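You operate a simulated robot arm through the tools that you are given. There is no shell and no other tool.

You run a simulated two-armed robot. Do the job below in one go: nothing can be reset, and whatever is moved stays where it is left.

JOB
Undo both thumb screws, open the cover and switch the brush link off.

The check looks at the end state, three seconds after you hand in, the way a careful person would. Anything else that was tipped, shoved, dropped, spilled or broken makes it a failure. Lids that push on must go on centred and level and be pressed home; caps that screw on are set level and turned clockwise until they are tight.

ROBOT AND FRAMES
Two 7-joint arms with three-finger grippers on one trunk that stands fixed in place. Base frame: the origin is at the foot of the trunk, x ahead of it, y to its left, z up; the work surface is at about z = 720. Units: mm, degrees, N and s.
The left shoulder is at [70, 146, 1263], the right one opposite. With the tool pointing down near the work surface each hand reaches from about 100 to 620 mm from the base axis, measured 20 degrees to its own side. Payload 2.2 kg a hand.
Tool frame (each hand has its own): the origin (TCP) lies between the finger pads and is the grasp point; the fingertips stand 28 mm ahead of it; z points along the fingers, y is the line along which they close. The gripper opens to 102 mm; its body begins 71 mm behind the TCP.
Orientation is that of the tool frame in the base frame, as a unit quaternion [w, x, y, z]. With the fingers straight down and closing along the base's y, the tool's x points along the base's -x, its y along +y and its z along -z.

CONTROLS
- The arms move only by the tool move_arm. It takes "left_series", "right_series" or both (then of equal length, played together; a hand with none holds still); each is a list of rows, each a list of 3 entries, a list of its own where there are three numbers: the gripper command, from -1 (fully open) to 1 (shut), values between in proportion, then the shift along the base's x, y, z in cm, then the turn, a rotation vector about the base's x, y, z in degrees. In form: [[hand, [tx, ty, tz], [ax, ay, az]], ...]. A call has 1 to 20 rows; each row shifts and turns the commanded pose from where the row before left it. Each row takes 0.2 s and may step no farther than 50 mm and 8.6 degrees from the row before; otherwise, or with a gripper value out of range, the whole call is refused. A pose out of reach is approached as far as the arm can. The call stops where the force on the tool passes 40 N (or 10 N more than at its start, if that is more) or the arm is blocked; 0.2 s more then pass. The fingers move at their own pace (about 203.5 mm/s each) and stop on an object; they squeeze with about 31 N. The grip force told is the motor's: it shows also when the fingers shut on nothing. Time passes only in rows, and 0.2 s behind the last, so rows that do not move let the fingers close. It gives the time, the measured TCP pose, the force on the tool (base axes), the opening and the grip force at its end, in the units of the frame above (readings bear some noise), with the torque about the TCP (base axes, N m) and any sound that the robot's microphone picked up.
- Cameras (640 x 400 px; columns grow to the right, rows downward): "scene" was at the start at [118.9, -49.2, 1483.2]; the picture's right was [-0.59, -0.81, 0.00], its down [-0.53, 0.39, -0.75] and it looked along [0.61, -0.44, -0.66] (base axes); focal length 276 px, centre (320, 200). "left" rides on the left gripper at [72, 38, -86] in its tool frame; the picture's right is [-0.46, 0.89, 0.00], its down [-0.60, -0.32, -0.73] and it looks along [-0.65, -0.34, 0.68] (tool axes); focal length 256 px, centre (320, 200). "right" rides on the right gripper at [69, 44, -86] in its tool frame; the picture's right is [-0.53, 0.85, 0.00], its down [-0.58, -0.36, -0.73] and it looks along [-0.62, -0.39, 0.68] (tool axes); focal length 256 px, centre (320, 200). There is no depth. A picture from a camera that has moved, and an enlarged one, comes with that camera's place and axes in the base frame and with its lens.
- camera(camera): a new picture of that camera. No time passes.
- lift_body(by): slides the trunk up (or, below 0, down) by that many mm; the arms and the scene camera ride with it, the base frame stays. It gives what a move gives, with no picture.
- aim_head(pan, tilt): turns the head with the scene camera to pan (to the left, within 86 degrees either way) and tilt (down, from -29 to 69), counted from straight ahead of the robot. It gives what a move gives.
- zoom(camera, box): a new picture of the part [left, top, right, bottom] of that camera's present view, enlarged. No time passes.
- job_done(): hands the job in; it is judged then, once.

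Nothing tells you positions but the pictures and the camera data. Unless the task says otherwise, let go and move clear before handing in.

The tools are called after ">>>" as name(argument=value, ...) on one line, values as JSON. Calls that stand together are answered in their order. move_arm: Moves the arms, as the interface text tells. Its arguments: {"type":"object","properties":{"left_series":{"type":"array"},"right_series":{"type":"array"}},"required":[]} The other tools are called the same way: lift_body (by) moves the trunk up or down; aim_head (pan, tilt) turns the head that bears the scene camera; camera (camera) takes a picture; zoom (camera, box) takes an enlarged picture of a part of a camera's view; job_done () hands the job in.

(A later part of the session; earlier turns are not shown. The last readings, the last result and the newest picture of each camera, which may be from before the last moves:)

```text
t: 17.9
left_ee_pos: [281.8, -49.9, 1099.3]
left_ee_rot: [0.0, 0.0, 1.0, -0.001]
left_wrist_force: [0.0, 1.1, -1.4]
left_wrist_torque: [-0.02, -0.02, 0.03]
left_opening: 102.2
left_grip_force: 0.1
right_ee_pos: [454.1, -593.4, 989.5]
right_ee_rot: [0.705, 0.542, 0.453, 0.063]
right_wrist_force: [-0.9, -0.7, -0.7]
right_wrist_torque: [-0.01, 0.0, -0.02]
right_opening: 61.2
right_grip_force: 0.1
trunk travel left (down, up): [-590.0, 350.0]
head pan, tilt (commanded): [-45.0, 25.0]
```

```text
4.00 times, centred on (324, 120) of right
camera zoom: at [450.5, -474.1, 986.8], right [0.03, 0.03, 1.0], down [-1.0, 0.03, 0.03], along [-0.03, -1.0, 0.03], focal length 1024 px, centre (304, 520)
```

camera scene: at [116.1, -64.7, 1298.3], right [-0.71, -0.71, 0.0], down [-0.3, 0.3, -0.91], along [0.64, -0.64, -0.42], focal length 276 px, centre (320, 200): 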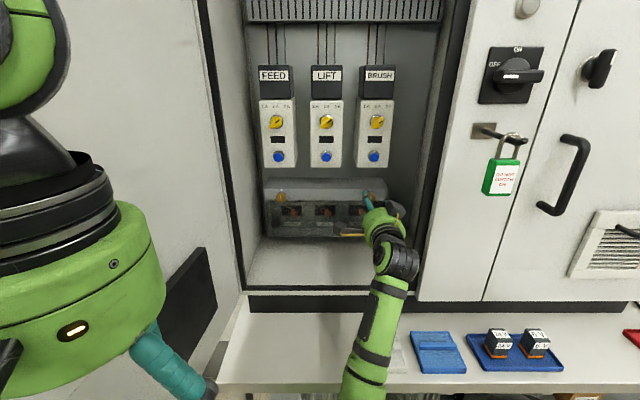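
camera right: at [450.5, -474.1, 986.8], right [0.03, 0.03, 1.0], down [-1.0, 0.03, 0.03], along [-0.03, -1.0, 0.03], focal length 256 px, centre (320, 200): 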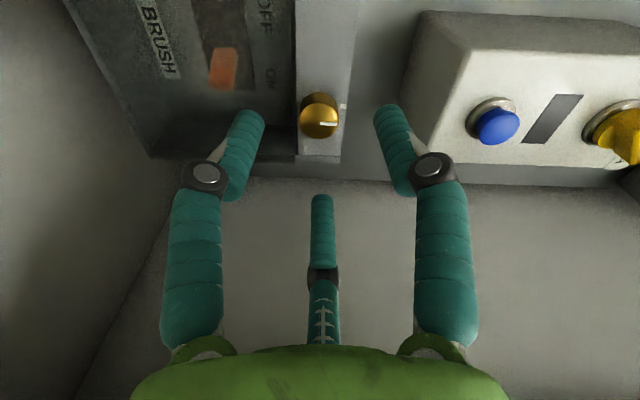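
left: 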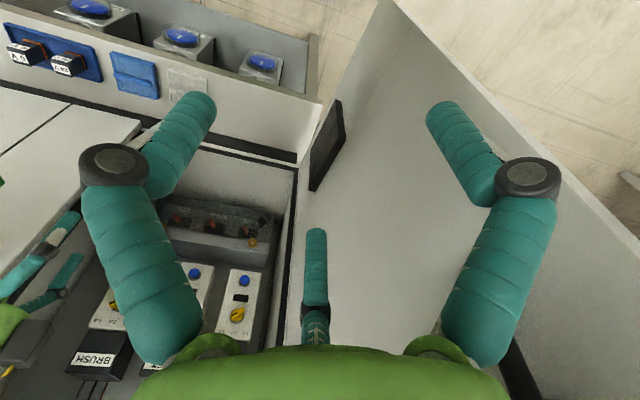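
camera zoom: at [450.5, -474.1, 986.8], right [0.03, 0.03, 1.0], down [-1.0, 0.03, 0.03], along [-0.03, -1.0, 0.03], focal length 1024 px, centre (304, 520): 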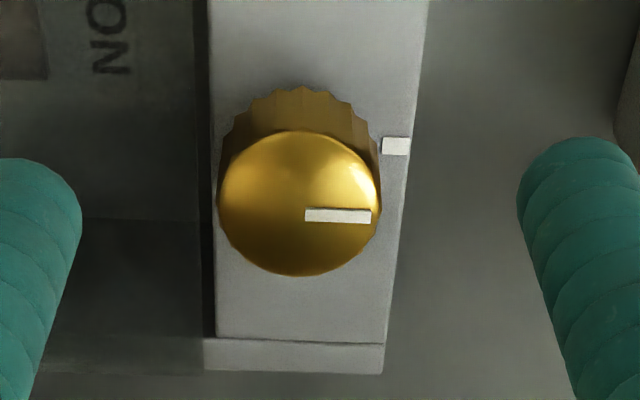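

The head is about 25 mm across and 15 mm long, with the cover face near d = 814. I'll move in until the fingertips are just short of the face.

>>> move_arm(right_series=[[-0.2, [0.7, -0.7, 0], [0, 0, 0]], [-0.2, [0.7, -0.7, 0], [0, 0, 0]], [-0.2, [0.7, -0.7, 0], [0, 0, 0]], [-0.2, [0.5, -0.5, 0], [0, 0, 0]], [-0.2, [0.2, -0.2, 0], [0, 0, 0]]])

>>> camera(camera="right")

>>> zoom(camera="scene", box=[335, 170, 415, 220])

```text
t: 19.1
left_ee_pos: [282.0, -51.1, 1098.6]
left_ee_rot: [0.0, 0.0, 1.0, -0.002]
left_wrist_force: [-0.1, 0.1, -0.1]
left_wrist_torque: [0.01, -0.01, -0.03]
left_opening: 102.1
left_grip_force: 0.1
right_ee_pos: [480.5, -621.4, 990.5]
right_ee_rot: [0.705, 0.541, 0.455, 0.061]
right_wrist_force: [0.7, -0.4, 0.2]
right_wrist_torque: [0.0, -0.02, -0.01]
right_opening: 61.3
right_grip_force: 0.1
trunk travel left (down, up): [-590.0, 350.0]
head pan, tilt (commanded): [-45.0, 25.0]
```

```text
taken
camera right: at [477.2, -501.7, 987.3], right [0.03, 0.03, 1.0], down [-1.0, 0.04, 0.03], along [-0.03, -1.0, 0.03], focal length 256 px, centre (320, 200)
```

right: 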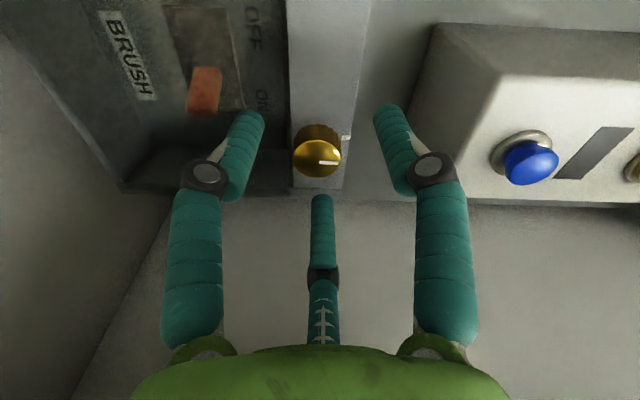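

```text
8.00 times, centred on (375, 195) of scene
camera zoom: at [115.8, -64.9, 1298.3], right [-0.71, -0.71, 0.0], down [-0.3, 0.3, -0.91], along [0.64, -0.64, -0.42], focal length 2209 px, centre (-120, 240)
```

zoom: 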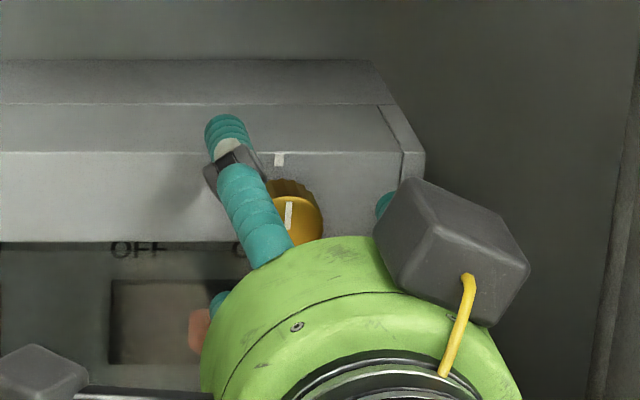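

>>> move_arm(right_series=[[-0.2, [0.21, -0.21, 0], [0, 0, 0]], [0.4, [0, 0, 0], [0, 0, 0]], [1, [0, 0, 0], [0, 0, 0]], [1, [0, 0, 0], [0, 0, 0]]])

>>> camera(camera="right")

>>> zoom(camera="scene", box=[335, 170, 415, 220])

```text
t: 20.1
left_ee_pos: [282.6, -49.3, 1098.9]
left_ee_rot: [0.0, 0.0, 1.0, -0.002]
left_wrist_force: [-0.2, -0.1, 0.0]
left_wrist_torque: [0.02, -0.03, 0.0]
left_opening: 102.3
left_grip_force: 0.1
right_ee_pos: [482.9, -622.9, 988.9]
right_ee_rot: [0.703, 0.542, 0.455, 0.062]
right_wrist_force: [-0.6, 2.2, -3.9]
right_wrist_torque: [0.13, 0.12, 0.12]
right_opening: 24.2
right_grip_force: 44.8
trunk travel left (down, up): [-590.0, 350.0]
head pan, tilt (commanded): [-45.0, 25.0]
```

```text
taken
camera right: at [479.6, -504.3, 986.2], right [0.03, 0.03, 1.0], down [-1.0, 0.03, 0.03], along [-0.03, -1.0, 0.03], focal length 256 px, centre (320, 200)
```

right: 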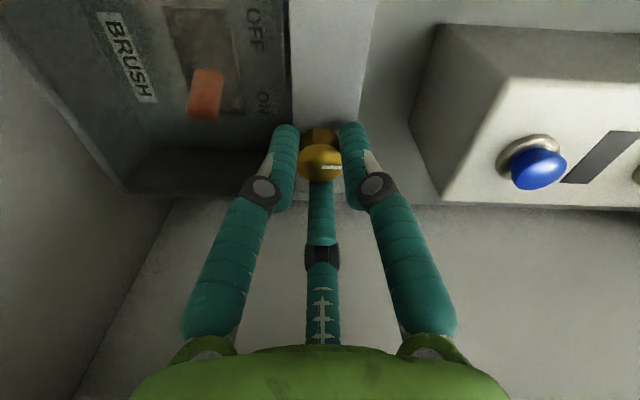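

```text
8.00 times, centred on (375, 195) of scene
camera zoom: at [116.2, -65.0, 1298.2], right [-0.71, -0.71, 0.0], down [-0.3, 0.3, -0.91], along [0.64, -0.64, -0.42], focal length 2209 px, centre (-120, 240)
```

zoom: 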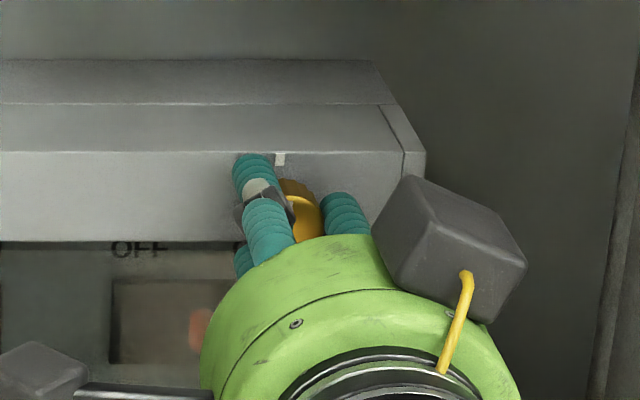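

The head is gripped at 24 mm with little side load. Now I'll turn it anticlockwise, starting with about 33°.

>>> move_arm(right_series=[[1, [0, 0, 0], [-5.9, 5.9, 0]], [1, [0, 0, 0], [-5.9, 5.9, 0]], [1, [0, 0, 0], [-5.9, 5.9, 0]], [1, [0, 0, 0], [-5.9, 5.9, 0]]])

>>> zoom(camera="right", box=[256, 100, 384, 180])

>>> zoom(camera="scene", box=[335, 170, 415, 220])

```text
t: 21.1
left_ee_pos: [281.2, -49.9, 1099.5]
left_ee_rot: [0.001, -0.001, 1.0, -0.001]
left_wrist_force: [0.4, -0.1, 0.0]
left_wrist_torque: [0.0, -0.02, -0.02]
left_opening: 102.0
left_grip_force: 0.0
right_ee_pos: [482.9, -623.4, 989.5]
right_ee_rot: [0.692, 0.387, 0.593, -0.143]
right_wrist_force: [-8.0, 7.8, -8.5]
right_wrist_torque: [0.22, 0.21, -0.07]
right_opening: 24.1
right_grip_force: 44.5
trunk travel left (down, up): [-590.0, 350.0]
head pan, tilt (commanded): [-45.0, 25.0]
```

```text
5.00 times, centred on (320, 140) of right
camera zoom: at [468.5, -515.2, 941.8], right [0.42, 0.42, 0.81], down [-0.91, 0.13, 0.4], along [0.07, -0.9, 0.43], focal length 1280 px, centre (320, 500)
```

zoom: 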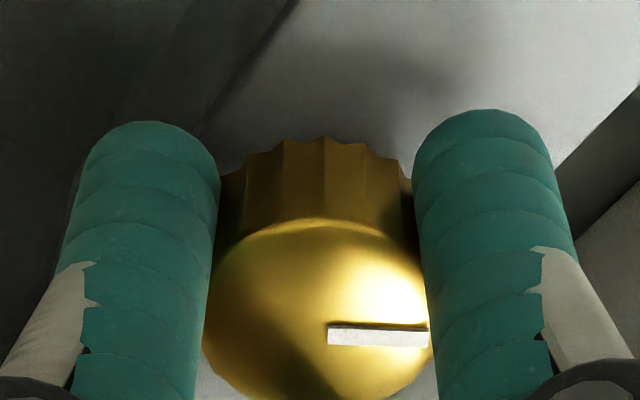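

```text
8.00 times, centred on (375, 195) of scene
camera zoom: at [115.3, -64.5, 1298.3], right [-0.71, -0.71, 0.0], down [-0.3, 0.3, -0.91], along [0.64, -0.64, -0.42], focal length 2209 px, centre (-120, 240)
```

zoom: 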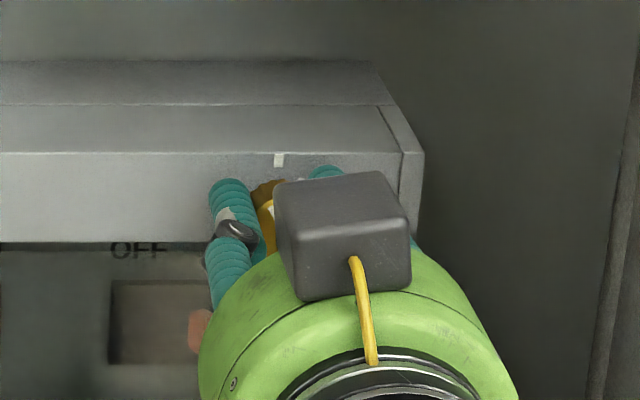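

The index mark turned with the gripper, so the screw is moving. It pushes outward slightly as it backs out, so I'll continue with small outward and downward compensation.

>>> move_arm(right_series=[[1, [-0.04, 0.04, -0.03], [-5.9, 5.9, 0]], [1, [-0.04, 0.04, -0.02], [-5.9, 5.9, 0]], [1, [-0.04, 0.04, 0], [-5.9, 5.9, 0]], [1, [-0.04, 0.04, 0], [-5.9, 5.9, 0]]])

>>> zoom(camera="right", box=[256, 100, 384, 180])

>>> zoom(camera="scene", box=[335, 170, 415, 220])

```text
t: 22.1
left_ee_pos: [283.7, -52.6, 1099.2]
left_ee_rot: [0.0, -0.001, 1.0, 0.0]
left_wrist_force: [-0.5, -0.4, -1.2]
left_wrist_torque: [0.03, 0.0, 0.0]
left_opening: 102.0
left_grip_force: 0.0
right_ee_pos: [483.2, -622.7, 988.5]
right_ee_rot: [0.622, 0.202, 0.677, -0.337]
right_wrist_force: [6.6, -5.7, -0.3]
right_wrist_torque: [0.31, 0.27, 0.37]
right_opening: 24.4
right_grip_force: 45.2
trunk travel left (down, up): [-590.0, 350.0]
head pan, tilt (commanded): [-45.0, 25.0]
```

```text
5.00 times, centred on (320, 140) of right
camera zoom: at [442.3, -541.8, 913.0], right [0.66, 0.66, 0.35], down [-0.69, 0.35, 0.64], along [0.3, -0.66, 0.69], focal length 1280 px, centre (320, 500)
```

zoom: 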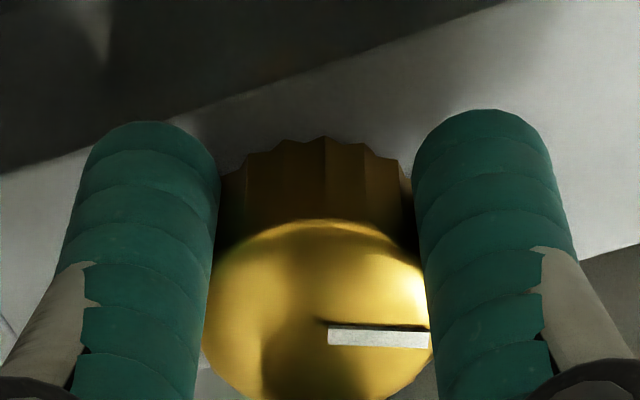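

```text
8.00 times, centred on (375, 195) of scene
camera zoom: at [117.7, -66.6, 1298.1], right [-0.71, -0.71, 0.0], down [-0.3, 0.3, -0.91], along [0.64, -0.64, -0.42], focal length 2209 px, centre (-120, 240)
```

zoom: 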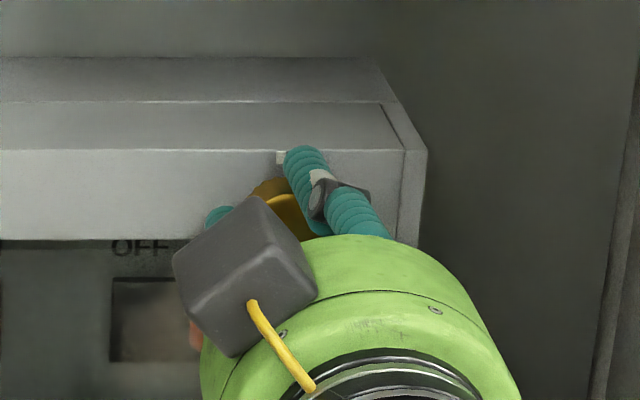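

>>> move_arm(right_series=[[1, [0, 0, 0], [-5.9, 5.9, 0]], [1, [0, 0, 0], [-5.9, 5.9, 0]], [1, [0, 0, 0], [-5.9, 5.9, 0]], [1, [0, 0, 0], [-5.9, 5.9, 0]]])

>>> camera(camera="right")

>>> camera(camera="scene")

```text
t: 23.1
left_ee_pos: [284.9, -52.1, 1098.1]
left_ee_rot: [0.0, -0.002, 1.0, 0.0]
left_wrist_force: [-0.9, -0.5, 0.5]
left_wrist_torque: [-0.01, -0.01, 0.02]
left_opening: 102.0
left_grip_force: 0.0
right_ee_pos: [483.0, -623.1, 987.9]
right_ee_rot: [0.499, -0.002, 0.706, -0.502]
right_wrist_force: [12.7, -12.4, 7.4]
right_wrist_torque: [-0.27, -0.26, 0.2]
right_opening: 24.2
right_grip_force: 45.4
trunk travel left (down, up): [-590.0, 350.0]
head pan, tilt (commanded): [-45.0, 25.0]
```

```text
taken
camera right: at [409.3, -574.9, 909.7], right [0.69, 0.69, -0.22], down [-0.41, 0.63, 0.66], along [0.6, -0.37, 0.71], focal length 256 px, centre (320, 200)
```

right: 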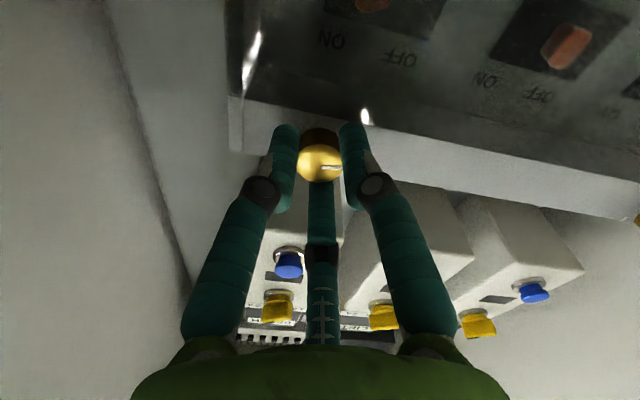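

```text
taken
camera scene: at [118.0, -66.5, 1298.1], right [-0.71, -0.71, 0.0], down [-0.3, 0.3, -0.91], along [0.64, -0.64, -0.42], focal length 276 px, centre (320, 200)
```

scene: 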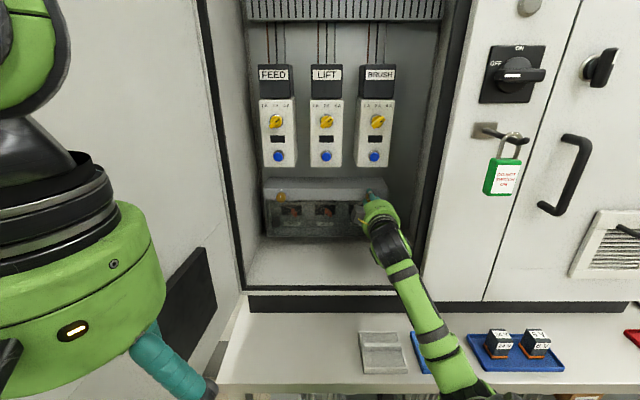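

About 100° turned. I'll relax the pull slightly, release, and check how far the screw has turned or backed out.

>>> move_arm(right_series=[[1, [0.08, -0.08, 0.04], [0, 0, 0]], [1, [0.04, -0.04, 0], [0, 0, 0]], [0.3, [0, 0, 0], [0, 0, 0]], [-0.2, [0, 0, 0], [0, 0, 0]], [-0.2, [0, 0, 0], [0, 0, 0]]])

>>> zoom(camera="right", box=[256, 100, 384, 180])

>>> zoom(camera="scene", box=[335, 170, 415, 220])

```text
t: 24.3
left_ee_pos: [282.2, -49.9, 1099.2]
left_ee_rot: [0.001, -0.002, 1.0, -0.001]
left_wrist_force: [0.3, -0.1, -0.6]
left_wrist_torque: [0.02, -0.01, 0.0]
left_opening: 102.0
left_grip_force: 0.1
right_ee_pos: [483.2, -622.2, 988.8]
right_ee_rot: [0.499, -0.001, 0.707, -0.501]
right_wrist_force: [-0.1, 0.1, -0.6]
right_wrist_torque: [-0.01, -0.01, 0.06]
right_opening: 61.1
right_grip_force: 0.1
trunk travel left (down, up): [-590.0, 350.0]
head pan, tilt (commanded): [-45.0, 25.0]
```

```text
5.00 times, centred on (320, 140) of right
camera zoom: at [409.2, -574.7, 910.2], right [0.69, 0.69, -0.22], down [-0.41, 0.62, 0.67], along [0.6, -0.37, 0.71], focal length 1280 px, centre (320, 500)
```

zoom: 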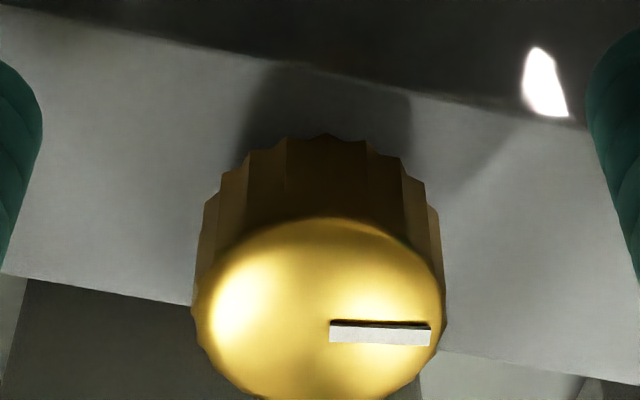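

```text
8.00 times, centred on (375, 195) of scene
camera zoom: at [115.9, -64.9, 1298.3], right [-0.71, -0.71, 0.0], down [-0.3, 0.3, -0.91], along [0.64, -0.64, -0.42], focal length 2209 px, centre (-120, 240)
```

zoom: 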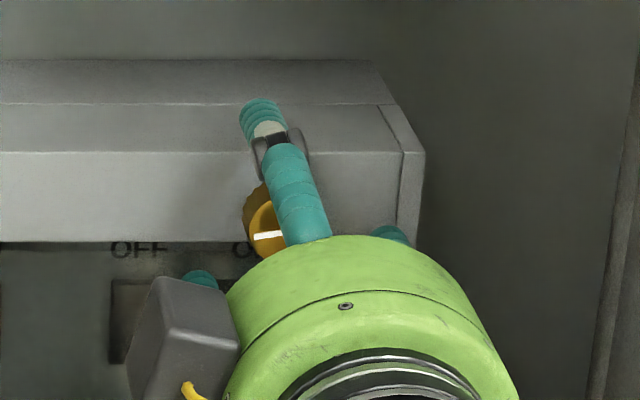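

The mark is now near 9 o'clock, so the screw has turned about 100° with low torque. I'll roll back clockwise, regrip and keep undoing.

>>> move_arm(right_series=[[-0.2, [0, 0, 0], [6, -6, 0]], [-0.2, [0, 0, 0], [6, -6, 0]], [-0.2, [0, 0, 0], [6, -6, 0]], [-0.2, [0, 0, 0], [6, -6, 0]], [-0.2, [0, 0, 0], [6, -6, 0]], [-0.2, [0, 0, 0], [6, -6, 0]], [-0.2, [0, 0, 0], [6, -6, 0]], [-0.2, [0, 0, 0], [6, -6, 0]], [-0.2, [0, 0, 0], [6, -6, 0]], [-0.2, [0, 0, 0], [6, -6, 0]], [-0.2, [0, 0, 0], [6, -6, 0]], [-0.2, [0, 0, 0], [6, -6, 0]], [-0.2, [0, 0, 0], [6, -6, 0]]])

>>> zoom(camera="right", box=[256, 100, 384, 180])

>>> zoom(camera="scene", box=[335, 170, 415, 220])

```text
t: 27.1
left_ee_pos: [283.2, -49.8, 1098.0]
left_ee_rot: [-0.001, -0.001, 1.0, -0.001]
left_wrist_force: [-0.1, -0.3, -0.2]
left_wrist_torque: [-0.01, 0.0, 0.0]
left_opening: 101.7
left_grip_force: 0.0
right_ee_pos: [482.2, -622.1, 989.6]
right_ee_rot: [0.696, 0.581, 0.404, 0.126]
right_wrist_force: [0.1, -0.3, -0.5]
right_wrist_torque: [0.01, 0.0, -0.04]
right_opening: 61.2
right_grip_force: 0.0
trunk travel left (down, up): [-590.0, 350.0]
head pan, tilt (commanded): [-45.0, 25.0]
```

```text
5.00 times, centred on (320, 140) of right
camera zoom: at [479.2, -503.9, 1001.2], right [-0.09, -0.09, 0.99], down [-1.0, 0.04, -0.09], along [-0.03, -0.99, -0.1], focal length 1280 px, centre (320, 500)
```

zoom: 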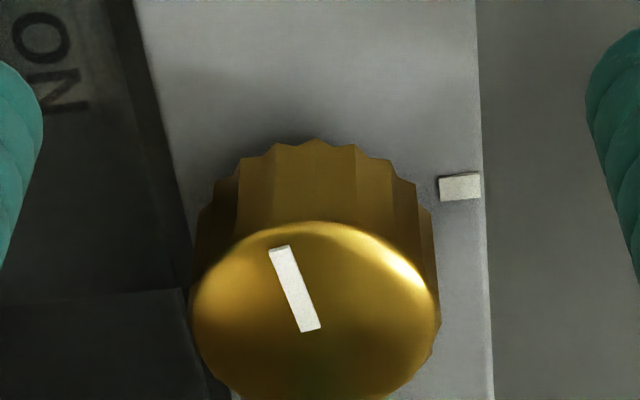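

```text
8.00 times, centred on (375, 195) of scene
camera zoom: at [116.0, -64.7, 1298.3], right [-0.71, -0.71, 0.0], down [-0.3, 0.3, -0.91], along [0.64, -0.64, -0.42], focal length 2209 px, centre (-120, 240)
```

zoom: 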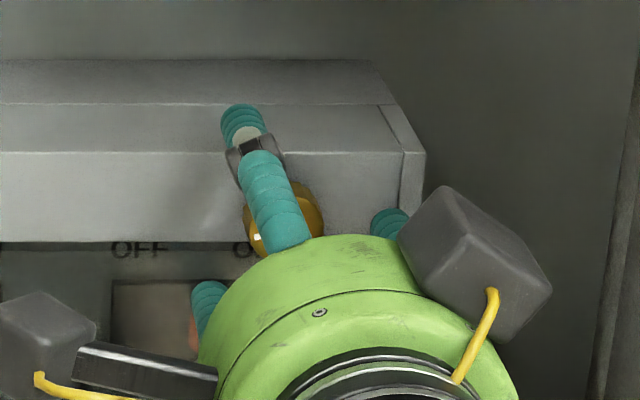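

>>> move_arm(right_series=[[0.4, [0, 0, 0], [0, 0, 0]], [1, [0, 0, 0], [0, 0, 0]], [1, [0, 0, 0], [0, 0, 0]], [1, [0, 0, 0], [-6, 6, 0]], [1, [0, 0, 0], [-6, 6, 0]], [1, [0, 0, 0], [-6, 6, 0]], [1, [0, 0, 0], [-6, 6, 0]], [1, [0, 0, 0], [-6, 6, 0]], [1, [0, 0, 0], [-6, 6, 0]]])

>>> zoom(camera="right", box=[256, 100, 384, 180])

```text
t: 29.1
left_ee_pos: [279.5, -49.6, 1099.6]
left_ee_rot: [0.001, -0.001, 1.0, -0.001]
left_wrist_force: [0.6, -0.3, 0.1]
left_wrist_torque: [0.0, 0.0, -0.02]
left_opening: 102.0
left_grip_force: 0.0
right_ee_pos: [482.1, -622.2, 989.0]
right_ee_rot: [0.681, 0.35, 0.616, -0.187]
right_wrist_force: [-13.9, 8.8, -11.0]
right_wrist_torque: [0.07, 0.08, -0.14]
right_opening: 24.5
right_grip_force: 45.2
trunk travel left (down, up): [-590.0, 350.0]
head pan, tilt (commanded): [-45.0, 25.0]
```

```text
5.00 times, centred on (320, 140) of right
camera zoom: at [463.3, -519.8, 933.8], right [0.49, 0.49, 0.73], down [-0.87, 0.17, 0.47], along [0.11, -0.86, 0.5], focal length 1280 px, centre (320, 500)
```

zoom: 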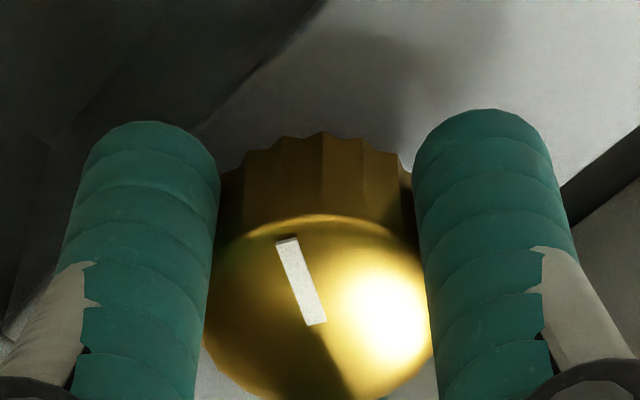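

>>> move_arm(right_series=[[1, [-0.03, 0.03, -0.03], [-6, 6, 0]], [1, [0, 0, 0], [-6, 6, 0]], [1, [0, 0, 0], [-6, 6, 0]], [1, [0, 0, 0], [-6, 6, 0]], [1, [0, 0, 0.03], [-6, 6, 0]], [1, [0, 0, 0], [-6, 6, 0]], [1, [0, 0, 0], [-6, 6, 0]]])

>>> zoom(camera="right", box=[256, 100, 384, 180])

```text
t: 30.7
left_ee_pos: [282.8, -51.8, 1099.5]
left_ee_rot: [0.0, -0.001, 1.0, 0.0]
left_wrist_force: [0.9, 0.2, -0.5]
left_wrist_torque: [0.0, -0.02, 0.01]
left_opening: 102.0
left_grip_force: 0.2
right_ee_pos: [482.2, -623.7, 989.9]
right_ee_rot: [0.5, -0.002, 0.707, -0.499]
right_wrist_force: [-0.2, -2.4, -3.4]
right_wrist_torque: [0.37, -0.31, 0.24]
right_opening: 24.6
right_grip_force: 44.9
trunk travel left (down, up): [-590.0, 350.0]
head pan, tilt (commanded): [-45.0, 25.0]
```

```text
5.00 times, centred on (320, 140) of right
camera zoom: at [409.1, -574.8, 910.2], right [0.69, 0.69, -0.22], down [-0.41, 0.62, 0.66], along [0.6, -0.37, 0.71], focal length 1280 px, centre (320, 500)
```

zoom: 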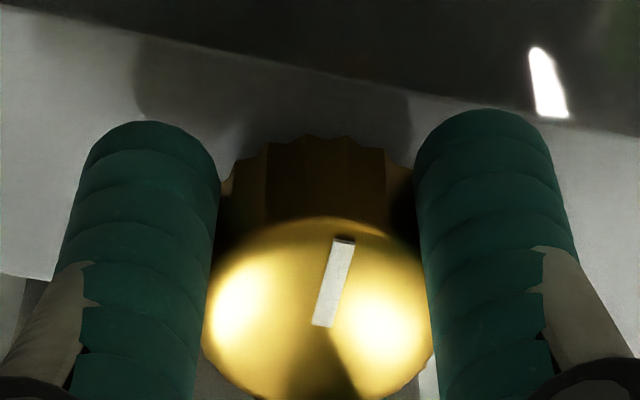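

The mark now points to 6 o'clock and the gripper started slipping against a hard stop (0.48 N m about the axis). The BRUSH screw is therefore fully undone after half a turn. I'll relieve the torque, let go and back away to look.

>>> move_arm(right_series=[[1, [0, 0, 0], [3, -3, 0]], [0.3, [0, 0, 0], [0, 0, 0]], [-0.2, [0, 0, 0], [0, 0, 0]], [-0.2, [0, 0, 0], [0, 0, 0]], [-0.2, [-1.4, 1.4, 0], [0, 0, 0]], [-0.2, [-2.1, 2.1, 0], [0, 0, 0]], [-0.2, [-2.1, 2.1, 0], [0, 0, 0]]])

>>> camera(camera="right")

>>> zoom(camera="scene", box=[335, 170, 415, 220])

```text
t: 32.3
left_ee_pos: [281.8, -50.0, 1098.7]
left_ee_rot: [0.001, -0.001, 1.0, -0.001]
left_wrist_force: [-0.8, 0.5, 0.4]
left_wrist_torque: [-0.03, -0.02, 0.01]
left_opening: 102.0
left_grip_force: 0.1
right_ee_pos: [425.7, -564.7, 990.8]
right_ee_rot: [0.518, 0.025, 0.706, -0.482]
right_wrist_force: [-0.5, -0.1, 0.5]
right_wrist_torque: [0.02, 0.0, 0.0]
right_opening: 61.2
right_grip_force: 0.2
trunk travel left (down, up): [-590.0, 350.0]
head pan, tilt (commanded): [-45.0, 25.0]
```

```text
taken
camera right: at [356.4, -512.7, 910.5], right [0.7, 0.7, -0.15], down [-0.45, 0.59, 0.67], along [0.56, -0.4, 0.72], focal length 256 px, centre (320, 200)
```

right: 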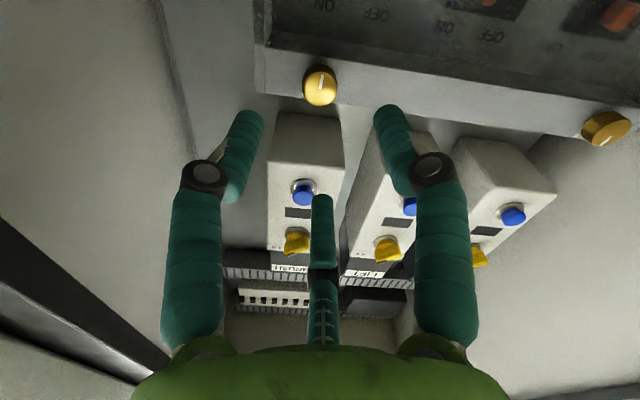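

```text
8.00 times, centred on (375, 195) of scene
camera zoom: at [115.3, -64.4, 1298.4], right [-0.71, -0.71, 0.0], down [-0.3, 0.3, -0.91], along [0.64, -0.64, -0.42], focal length 2209 px, centre (-120, 240)
```

zoom: 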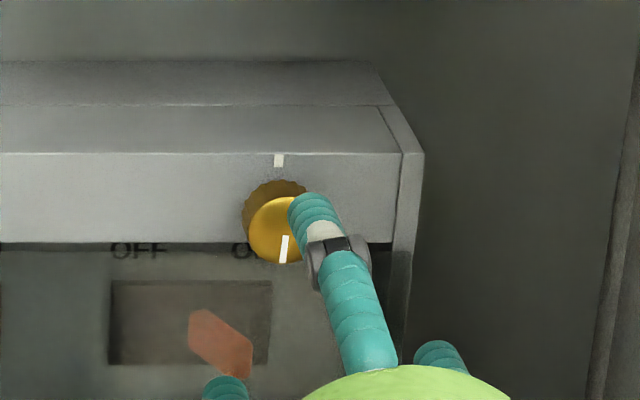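

The BRUSH screw's mark is at 6 o'clock, a clean half turn. Next is the FEED screw. The left wall is close, so I'll move to mid-opening, roll anticlockwise to keep the camera and lamp boxes away from that wall, then check.

>>> move_arm(right_series=[[-0.2, [2.78, 2.78, 0], [0, 0, 0]], [-0.2, [2.78, 2.78, 0], [0, 0, 0]], [-0.2, [2.78, 2.78, 0], [0, 0, 0]], [-0.2, [0, 0, 0], [-6, 6, 0]], [-0.2, [0, 0, 0], [-6, 6, 0]], [-0.2, [0, 0, 0], [-6, 6, 0]], [-0.2, [0, 0, 0], [-6, 6, 0]], [-0.2, [0, 0, 0], [-6, 6, 0]], [-0.2, [0, 0, 0], [-6, 6, 0]]])

>>> camera(camera="scene")

>>> camera(camera="right")

```text
t: 34.3
left_ee_pos: [281.4, -50.6, 1098.7]
left_ee_rot: [0.002, -0.001, 1.0, -0.001]
left_wrist_force: [-1.1, 0.1, 0.6]
left_wrist_torque: [-0.01, 0.01, -0.01]
left_opening: 102.1
left_grip_force: 0.0
right_ee_pos: [509.3, -483.2, 990.6]
right_ee_rot: [-0.26, 0.281, -0.649, 0.658]
right_wrist_force: [-0.5, 0.2, -1.0]
right_wrist_torque: [0.0, -0.04, 0.05]
right_opening: 61.3
right_grip_force: 0.0
trunk travel left (down, up): [-590.0, 350.0]
head pan, tilt (commanded): [-45.0, 25.0]
```

```text
taken
camera scene: at [115.7, -65.2, 1298.3], right [-0.71, -0.71, 0.0], down [-0.3, 0.3, -0.91], along [0.64, -0.64, -0.42], focal length 276 px, centre (320, 200)
```

scene: 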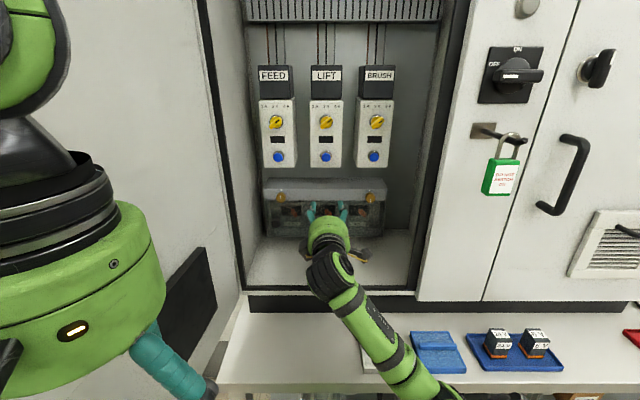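

```text
taken
camera right: at [399.0, -471.7, 949.4], right [0.36, 0.36, -0.86], down [-0.1, 0.93, 0.34], along [0.93, -0.04, 0.37], focal length 256 px, centre (320, 200)
```

right: 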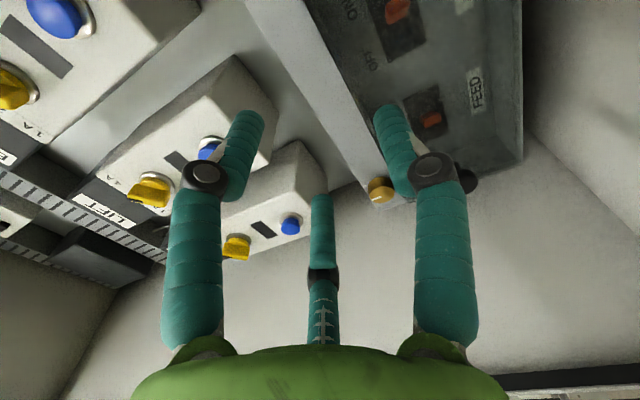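

>>> move_arm(right_series=[[-0.2, [0, 0, 0], [-6, 6, 0]], [-0.2, [0, 0, 0], [-6, 6, 0]], [-0.2, [0, 0, 0], [-6, 6, 0]], [-0.2, [0, 0, 0], [-6, 6, 0]], [-0.2, [2.9, 2.9, 0], [0, 0, 0]], [-0.2, [2.9, 2.9, 0], [0, 0, 0]], [-0.2, [2.83, 2.83, 0], [0, 0, 0]]])

>>> camera(camera="scene")

>>> camera(camera="right")

```text
t: 35.9
left_ee_pos: [282.8, -48.9, 1098.3]
left_ee_rot: [0.0, -0.002, 1.0, -0.002]
left_wrist_force: [-0.7, 0.8, 0.4]
left_wrist_torque: [-0.02, 0.04, -0.02]
left_opening: 102.3
left_grip_force: 0.1
right_ee_pos: [597.7, -394.1, 989.2]
right_ee_rot: [-0.058, 0.459, -0.538, 0.705]
right_wrist_force: [-0.1, 0.3, 0.2]
right_wrist_torque: [0.0, -0.03, -0.03]
right_opening: 61.3
right_grip_force: 0.0
trunk travel left (down, up): [-590.0, 350.0]
head pan, tilt (commanded): [-45.0, 25.0]
```

```text
taken
camera scene: at [116.8, -63.7, 1298.3], right [-0.71, -0.71, 0.0], down [-0.3, 0.3, -0.91], along [0.64, -0.64, -0.42], focal length 276 px, centre (320, 200)
```

scene: 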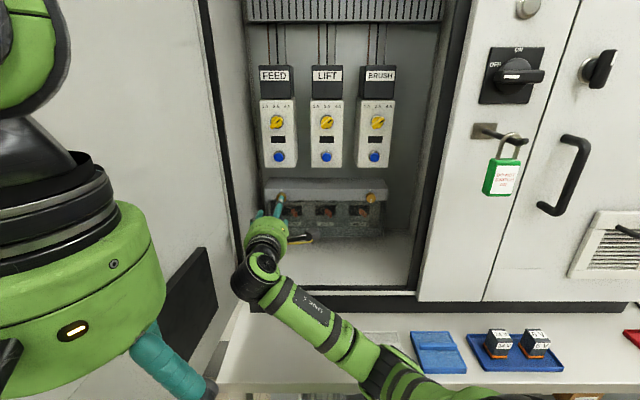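

```text
taken
camera right: at [478.2, -389.9, 995.1], right [-0.04, -0.04, -1.0], down [-0.04, 1.0, -0.04], along [1.0, 0.03, -0.04], focal length 256 px, centre (320, 200)
```

right: 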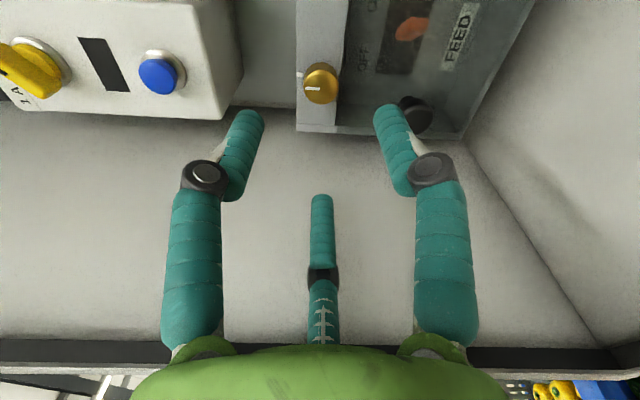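

>>> zoom(camera="right", box=[280, 60, 360, 110])

>>> zoom(camera="scene", box=[245, 170, 325, 220])

```text
8.00 times, centred on (320, 85) of right
camera zoom: at [478.2, -389.9, 995.1], right [-0.04, -0.04, -1.0], down [-0.04, 1.0, -0.04], along [1.0, 0.03, -0.04], focal length 2048 px, centre (320, 1120)
```

zoom: 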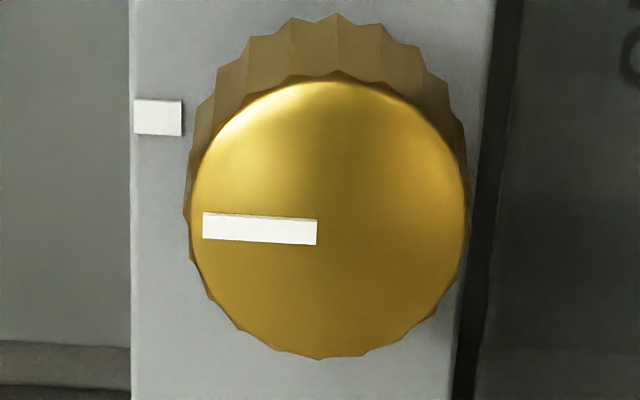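

```text
8.00 times, centred on (285, 195) of scene
camera zoom: at [116.8, -63.7, 1298.3], right [-0.71, -0.71, 0.0], down [-0.3, 0.3, -0.91], along [0.64, -0.64, -0.42], focal length 2209 px, centre (600, 240)
```

zoom: 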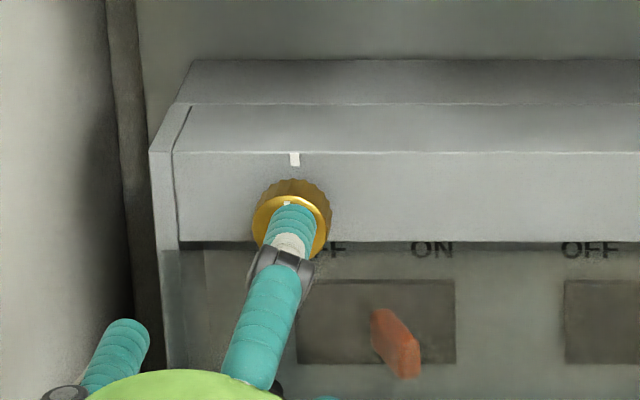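

I can see the FEED screw clearly: the tool axis is about 3 mm too far left and 1.3 mm high. I'll correct that and move in.

>>> move_arm(right_series=[[-0.2, [-0.22, -0.22, -0.13], [0, 0, 0]], [-0.2, [1.4, -1.4, 0], [0, 0, 0]], [-0.2, [1.4, -1.4, 0], [0, 0, 0]], [-0.2, [1.4, -1.4, 0], [0, 0, 0]], [-0.2, [0.7, -0.7, 0], [0, 0, 0]], [-0.2, [0.35, -0.35, 0], [0, 0, 0]]])

>>> camera(camera="right")

>>> camera(camera="scene")

```text
t: 37.3
left_ee_pos: [283.3, -51.4, 1098.7]
left_ee_rot: [0.0, -0.001, 1.0, 0.0]
left_wrist_force: [-0.1, 1.0, 0.0]
left_wrist_torque: [-0.02, 0.03, 0.04]
left_opening: 102.0
left_grip_force: 0.1
right_ee_pos: [646.1, -450.8, 987.9]
right_ee_rot: [-0.057, 0.457, -0.539, 0.705]
right_wrist_force: [-0.3, 0.5, -0.4]
right_wrist_torque: [0.01, -0.03, 0.01]
right_opening: 61.0
right_grip_force: 0.1
trunk travel left (down, up): [-590.0, 350.0]
head pan, tilt (commanded): [-45.0, 25.0]
```

```text
taken
camera right: at [527.8, -447.6, 993.2], right [-0.04, -0.04, -1.0], down [-0.04, 1.0, -0.04], along [1.0, 0.03, -0.04], focal length 256 px, centre (320, 200)
```

right: 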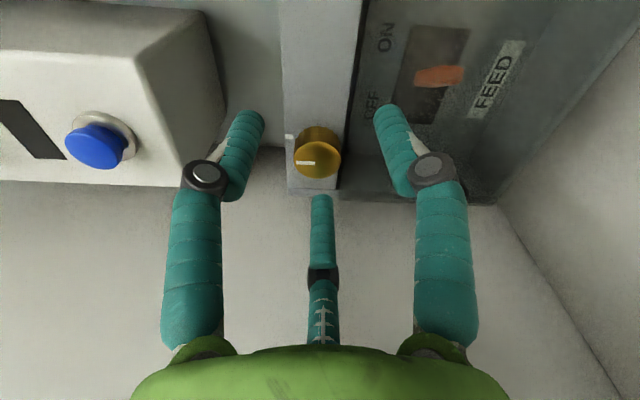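

```text
taken
camera scene: at [116.0, -64.9, 1298.3], right [-0.71, -0.71, 0.0], down [-0.3, 0.3, -0.91], along [0.64, -0.64, -0.42], focal length 276 px, centre (320, 200)
```

scene: 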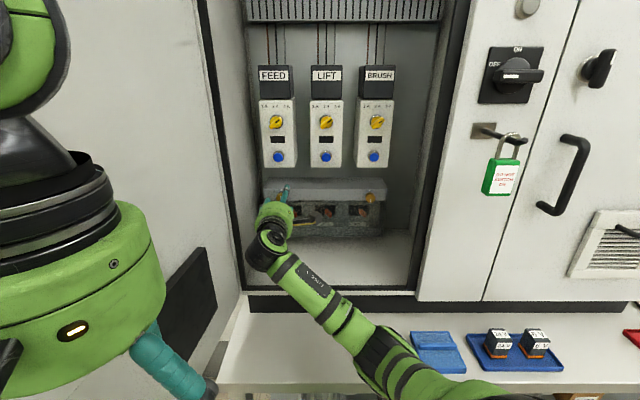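

>>> zoom(camera="right", box=[256, 110, 384, 190])

```text
5.00 times, centred on (320, 150) of right
camera zoom: at [527.8, -447.6, 993.2], right [-0.04, -0.04, -1.0], down [-0.04, 1.0, -0.04], along [1.0, 0.03, -0.04], focal length 1280 px, centre (320, 450)
```

zoom: 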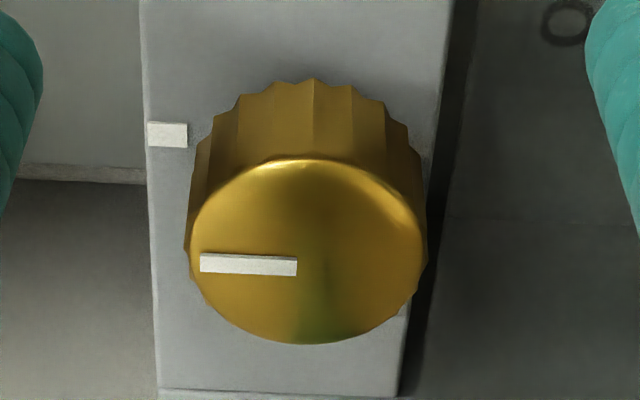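

>>> move_arm(right_series=[[-0.2, [0.18, 0.18, 0.04], [0, 0, 0]], [-0.2, [0.2, -0.2, 0], [0, 0, 0]], [-0.2, [0.2, -0.2, 0], [0, 0, 0]], [-0.2, [0, 0, 0], [0, 0, 0]]])

>>> zoom(camera="right", box=[256, 110, 384, 190])

>>> zoom(camera="scene", box=[245, 170, 325, 220])

```text
t: 38.3
left_ee_pos: [282.8, -49.7, 1098.8]
left_ee_rot: [0.001, -0.001, 1.0, -0.001]
left_wrist_force: [-0.1, 0.7, 0.3]
left_wrist_torque: [0.0, 0.03, 0.01]
left_opening: 102.0
left_grip_force: 0.0
right_ee_pos: [651.8, -453.5, 988.8]
right_ee_rot: [-0.058, 0.458, -0.539, 0.704]
right_wrist_force: [0.3, -0.8, 0.5]
right_wrist_torque: [0.03, 0.01, -0.01]
right_opening: 60.9
right_grip_force: 0.1
trunk travel left (down, up): [-590.0, 350.0]
head pan, tilt (commanded): [-45.0, 25.0]
```

```text
5.00 times, centred on (320, 150) of right
camera zoom: at [533.6, -450.0, 994.3], right [-0.04, -0.04, -1.0], down [-0.04, 1.0, -0.04], along [1.0, 0.03, -0.04], focal length 1280 px, centre (320, 450)
```

zoom: 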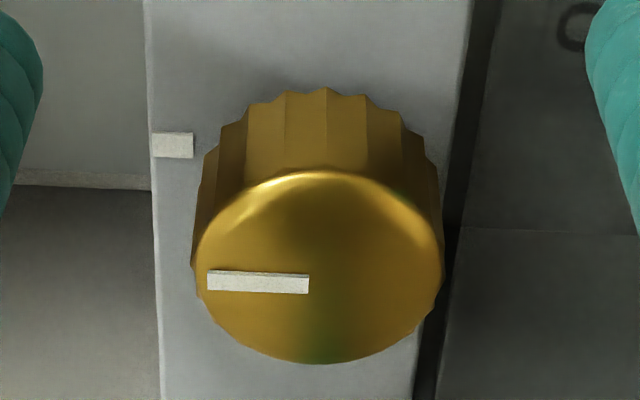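

```text
8.00 times, centred on (285, 195) of scene
camera zoom: at [115.9, -64.9, 1298.3], right [-0.71, -0.71, 0.0], down [-0.3, 0.3, -0.91], along [0.64, -0.64, -0.42], focal length 2209 px, centre (600, 240)
```

zoom: 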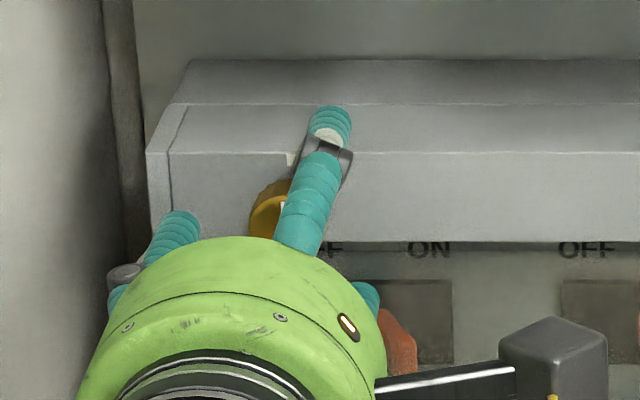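

The alignment is now within about a millimetre. Gripping the FEED screw.

>>> move_arm(right_series=[[-0.2, [0.04, 0.04, -0.05], [0, 0, 0]], [0.4, [0, 0, 0], [0, 0, 0]], [1, [0, 0, 0], [0, 0, 0]], [1, [0, 0, 0], [0, 0, 0]]])

>>> zoom(camera="right", box=[256, 110, 384, 190])

```text
t: 39.3
left_ee_pos: [281.5, -50.4, 1098.8]
left_ee_rot: [0.001, 0.0, 1.0, -0.001]
left_wrist_force: [0.0, -0.1, -0.9]
left_wrist_torque: [0.02, 0.03, 0.0]
left_opening: 102.1
left_grip_force: 0.0
right_ee_pos: [651.7, -453.3, 988.8]
right_ee_rot: [-0.057, 0.458, -0.538, 0.705]
right_wrist_force: [0.3, -0.3, 1.2]
right_wrist_torque: [-0.1, -0.03, 0.0]
right_opening: 23.8
right_grip_force: 45.4
trunk travel left (down, up): [-590.0, 350.0]
head pan, tilt (commanded): [-45.0, 25.0]
```

```text
5.00 times, centred on (320, 150) of right
camera zoom: at [533.5, -449.6, 994.1], right [-0.04, -0.04, -1.0], down [-0.04, 1.0, -0.04], along [1.0, 0.03, -0.04], focal length 1280 px, centre (320, 450)
```

zoom: 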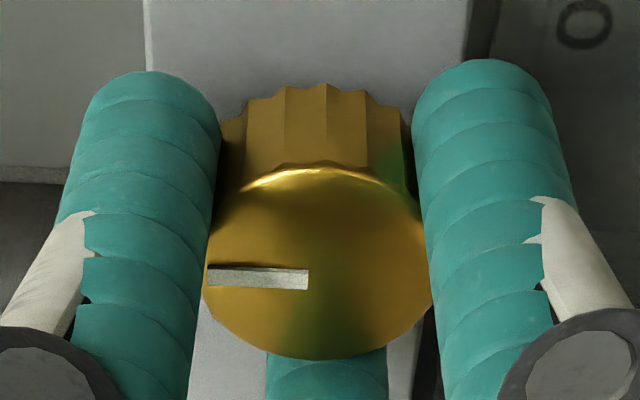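

>>> move_arm(right_series=[[1, [0, 0, 0], [-6, 6, 0]], [1, [0, 0, 0], [-6, 6, 0]], [1, [0, 0, 0], [-6, 6, 0]], [1, [0, 0, 0], [-6, 6, 0]], [1, [0, 0, 0], [-6, 6, 0]], [1, [0, 0, 0], [-6, 6, 0]]])

>>> zoom(camera="right", box=[256, 110, 384, 190])

>>> zoom(camera="scene", box=[205, 150, 365, 250])

```text
t: 40.7
left_ee_pos: [280.6, -50.0, 1098.4]
left_ee_rot: [0.001, -0.001, 1.0, -0.001]
left_wrist_force: [-0.7, -0.4, -0.5]
left_wrist_torque: [-0.01, -0.01, -0.04]
left_opening: 101.6
left_grip_force: 0.1
right_ee_pos: [651.4, -453.9, 987.1]
right_ee_rot: [0.252, 0.645, -0.289, 0.661]
right_wrist_force: [-1.9, 0.1, 1.4]
right_wrist_torque: [-0.3, -0.3, 0.44]
right_opening: 24.4
right_grip_force: 45.0
trunk travel left (down, up): [-590.0, 350.0]
head pan, tilt (commanded): [-45.0, 25.0]
```

```text
5.00 times, centred on (320, 150) of right
camera zoom: at [557.5, -425.6, 1055.9], right [-0.57, -0.58, -0.58], down [-0.24, 0.8, -0.56], along [0.78, -0.18, -0.59], focal length 1280 px, centre (320, 450)
```

zoom: 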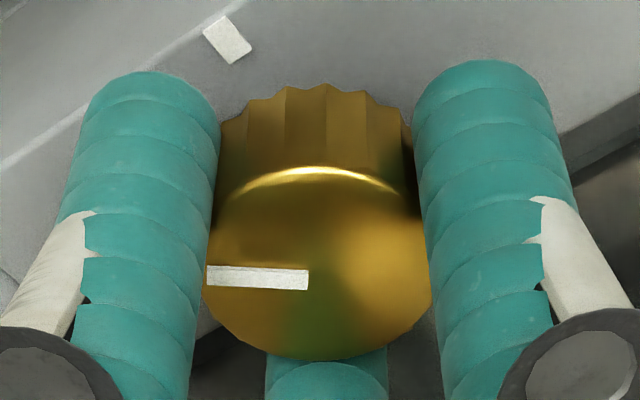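

```text
4.00 times, centred on (285, 200) of scene
camera zoom: at [115.2, -64.5, 1298.4], right [-0.71, -0.71, 0.0], down [-0.3, 0.3, -0.91], along [0.64, -0.64, -0.42], focal length 1104 px, centre (460, 200)
```

zoom: 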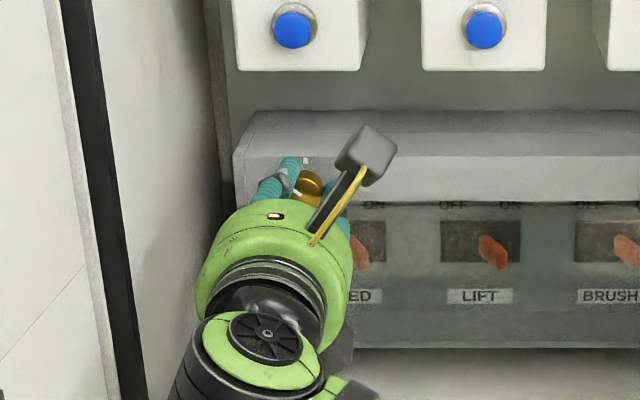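

>>> move_arm(right_series=[[1, [0, 0, 0], [-6, 6, 0]], [1, [0, 0, 0], [-6, 6, 0]], [1, [0, 0, 0], [-6, 6, 0]], [1, [0, 0, 0], [-6, 6, 0]], [1, [0, 0, 0], [-6, 6, 0]], [1, [0, 0, 0], [-6, 6, 0]]])

>>> zoom(camera="right", box=[256, 110, 384, 190])

>>> zoom(camera="scene", box=[205, 150, 365, 250])

```text
t: 42.1
left_ee_pos: [283.1, -49.4, 1099.1]
left_ee_rot: [0.0, -0.001, 1.0, -0.001]
left_wrist_force: [-0.4, 0.4, 0.2]
left_wrist_torque: [0.0, 0.03, 0.0]
left_opening: 101.9
left_grip_force: 0.1
right_ee_pos: [651.6, -454.2, 988.8]
right_ee_rot: [0.511, 0.706, 0.016, 0.489]
right_wrist_force: [5.5, -0.9, 7.6]
right_wrist_torque: [-0.25, -0.23, 0.11]
right_opening: 24.2
right_grip_force: 44.7
trunk travel left (down, up): [-590.0, 350.0]
head pan, tilt (commanded): [-45.0, 25.0]
```

```text
5.00 times, centred on (320, 150) of right
camera zoom: at [606.2, -376.6, 1068.2], right [-0.68, -0.68, 0.26], down [-0.64, 0.39, -0.66], along [0.35, -0.62, -0.7], focal length 1280 px, centre (320, 450)
```

zoom: 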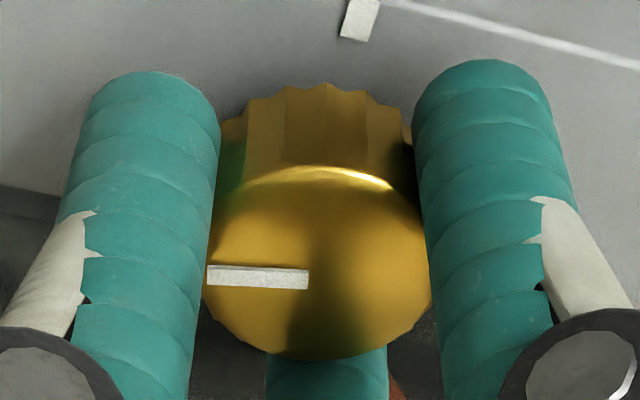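

```text
4.00 times, centred on (285, 200) of scene
camera zoom: at [115.7, -64.1, 1298.4], right [-0.71, -0.71, 0.0], down [-0.3, 0.3, -0.91], along [0.64, -0.64, -0.42], focal length 1104 px, centre (460, 200)
```

zoom: 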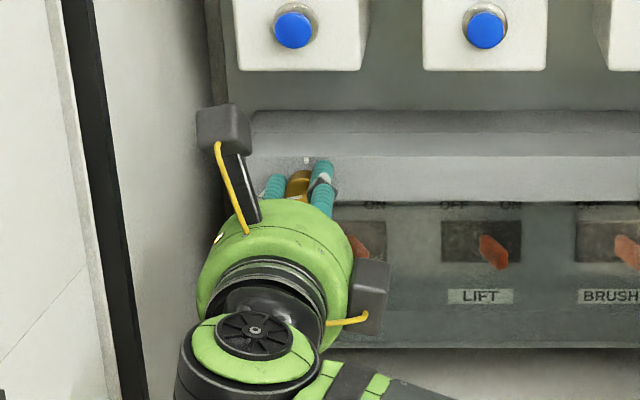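

The screw has turned about 102°. I'll release, roll back clockwise and regrip.

>>> move_arm(right_series=[[0.3, [0, 0, 0], [0, 0, 0]], [-0.2, [0, 0, 0], [0, 0, 0]], [-0.2, [0, 0, 0], [0, 0, 0]], [-0.2, [0, 0, 0], [6, -6, 0]], [-0.2, [0, 0, 0], [6, -6, 0]], [-0.2, [0, 0, 0], [6, -6, 0]], [-0.2, [0, 0, 0], [6, -6, 0]], [-0.2, [0, 0, 0], [6, -6, 0]], [-0.2, [0, 0, 0], [6, -6, 0]], [-0.2, [0, 0, 0], [6, -6, 0]], [-0.2, [0, 0, 0], [6, -6, 0]], [-0.2, [0, 0, 0], [6, -6, 0]], [-0.2, [0, 0, 0], [6, -6, 0]], [-0.2, [0, 0, 0], [6, -6, 0]], [-0.2, [0, 0, 0], [6, -6, 0]]])

>>> zoom(camera="right", box=[256, 110, 384, 190])

```text
t: 45.3
left_ee_pos: [282.1, -50.7, 1099.6]
left_ee_rot: [0.001, -0.001, 1.0, -0.001]
left_wrist_force: [-0.6, 0.7, -0.3]
left_wrist_torque: [0.0, -0.02, 0.02]
left_opening: 102.0
left_grip_force: 0.1
right_ee_pos: [651.3, -453.7, 987.6]
right_ee_rot: [-0.059, 0.457, -0.539, 0.705]
right_wrist_force: [-0.3, 0.1, 0.3]
right_wrist_torque: [0.04, -0.02, 0.03]
right_opening: 61.5
right_grip_force: 0.1
trunk travel left (down, up): [-590.0, 350.0]
head pan, tilt (commanded): [-45.0, 25.0]
```

```text
5.00 times, centred on (320, 150) of right
camera zoom: at [533.8, -449.2, 992.9], right [-0.04, -0.04, -1.0], down [-0.04, 1.0, -0.04], along [1.0, 0.03, -0.04], focal length 1280 px, centre (320, 450)
```

zoom: 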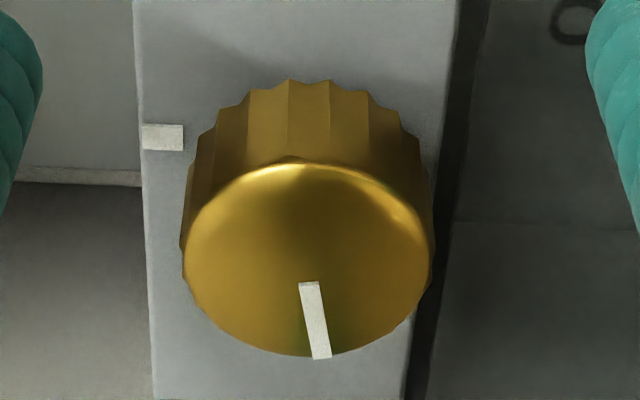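

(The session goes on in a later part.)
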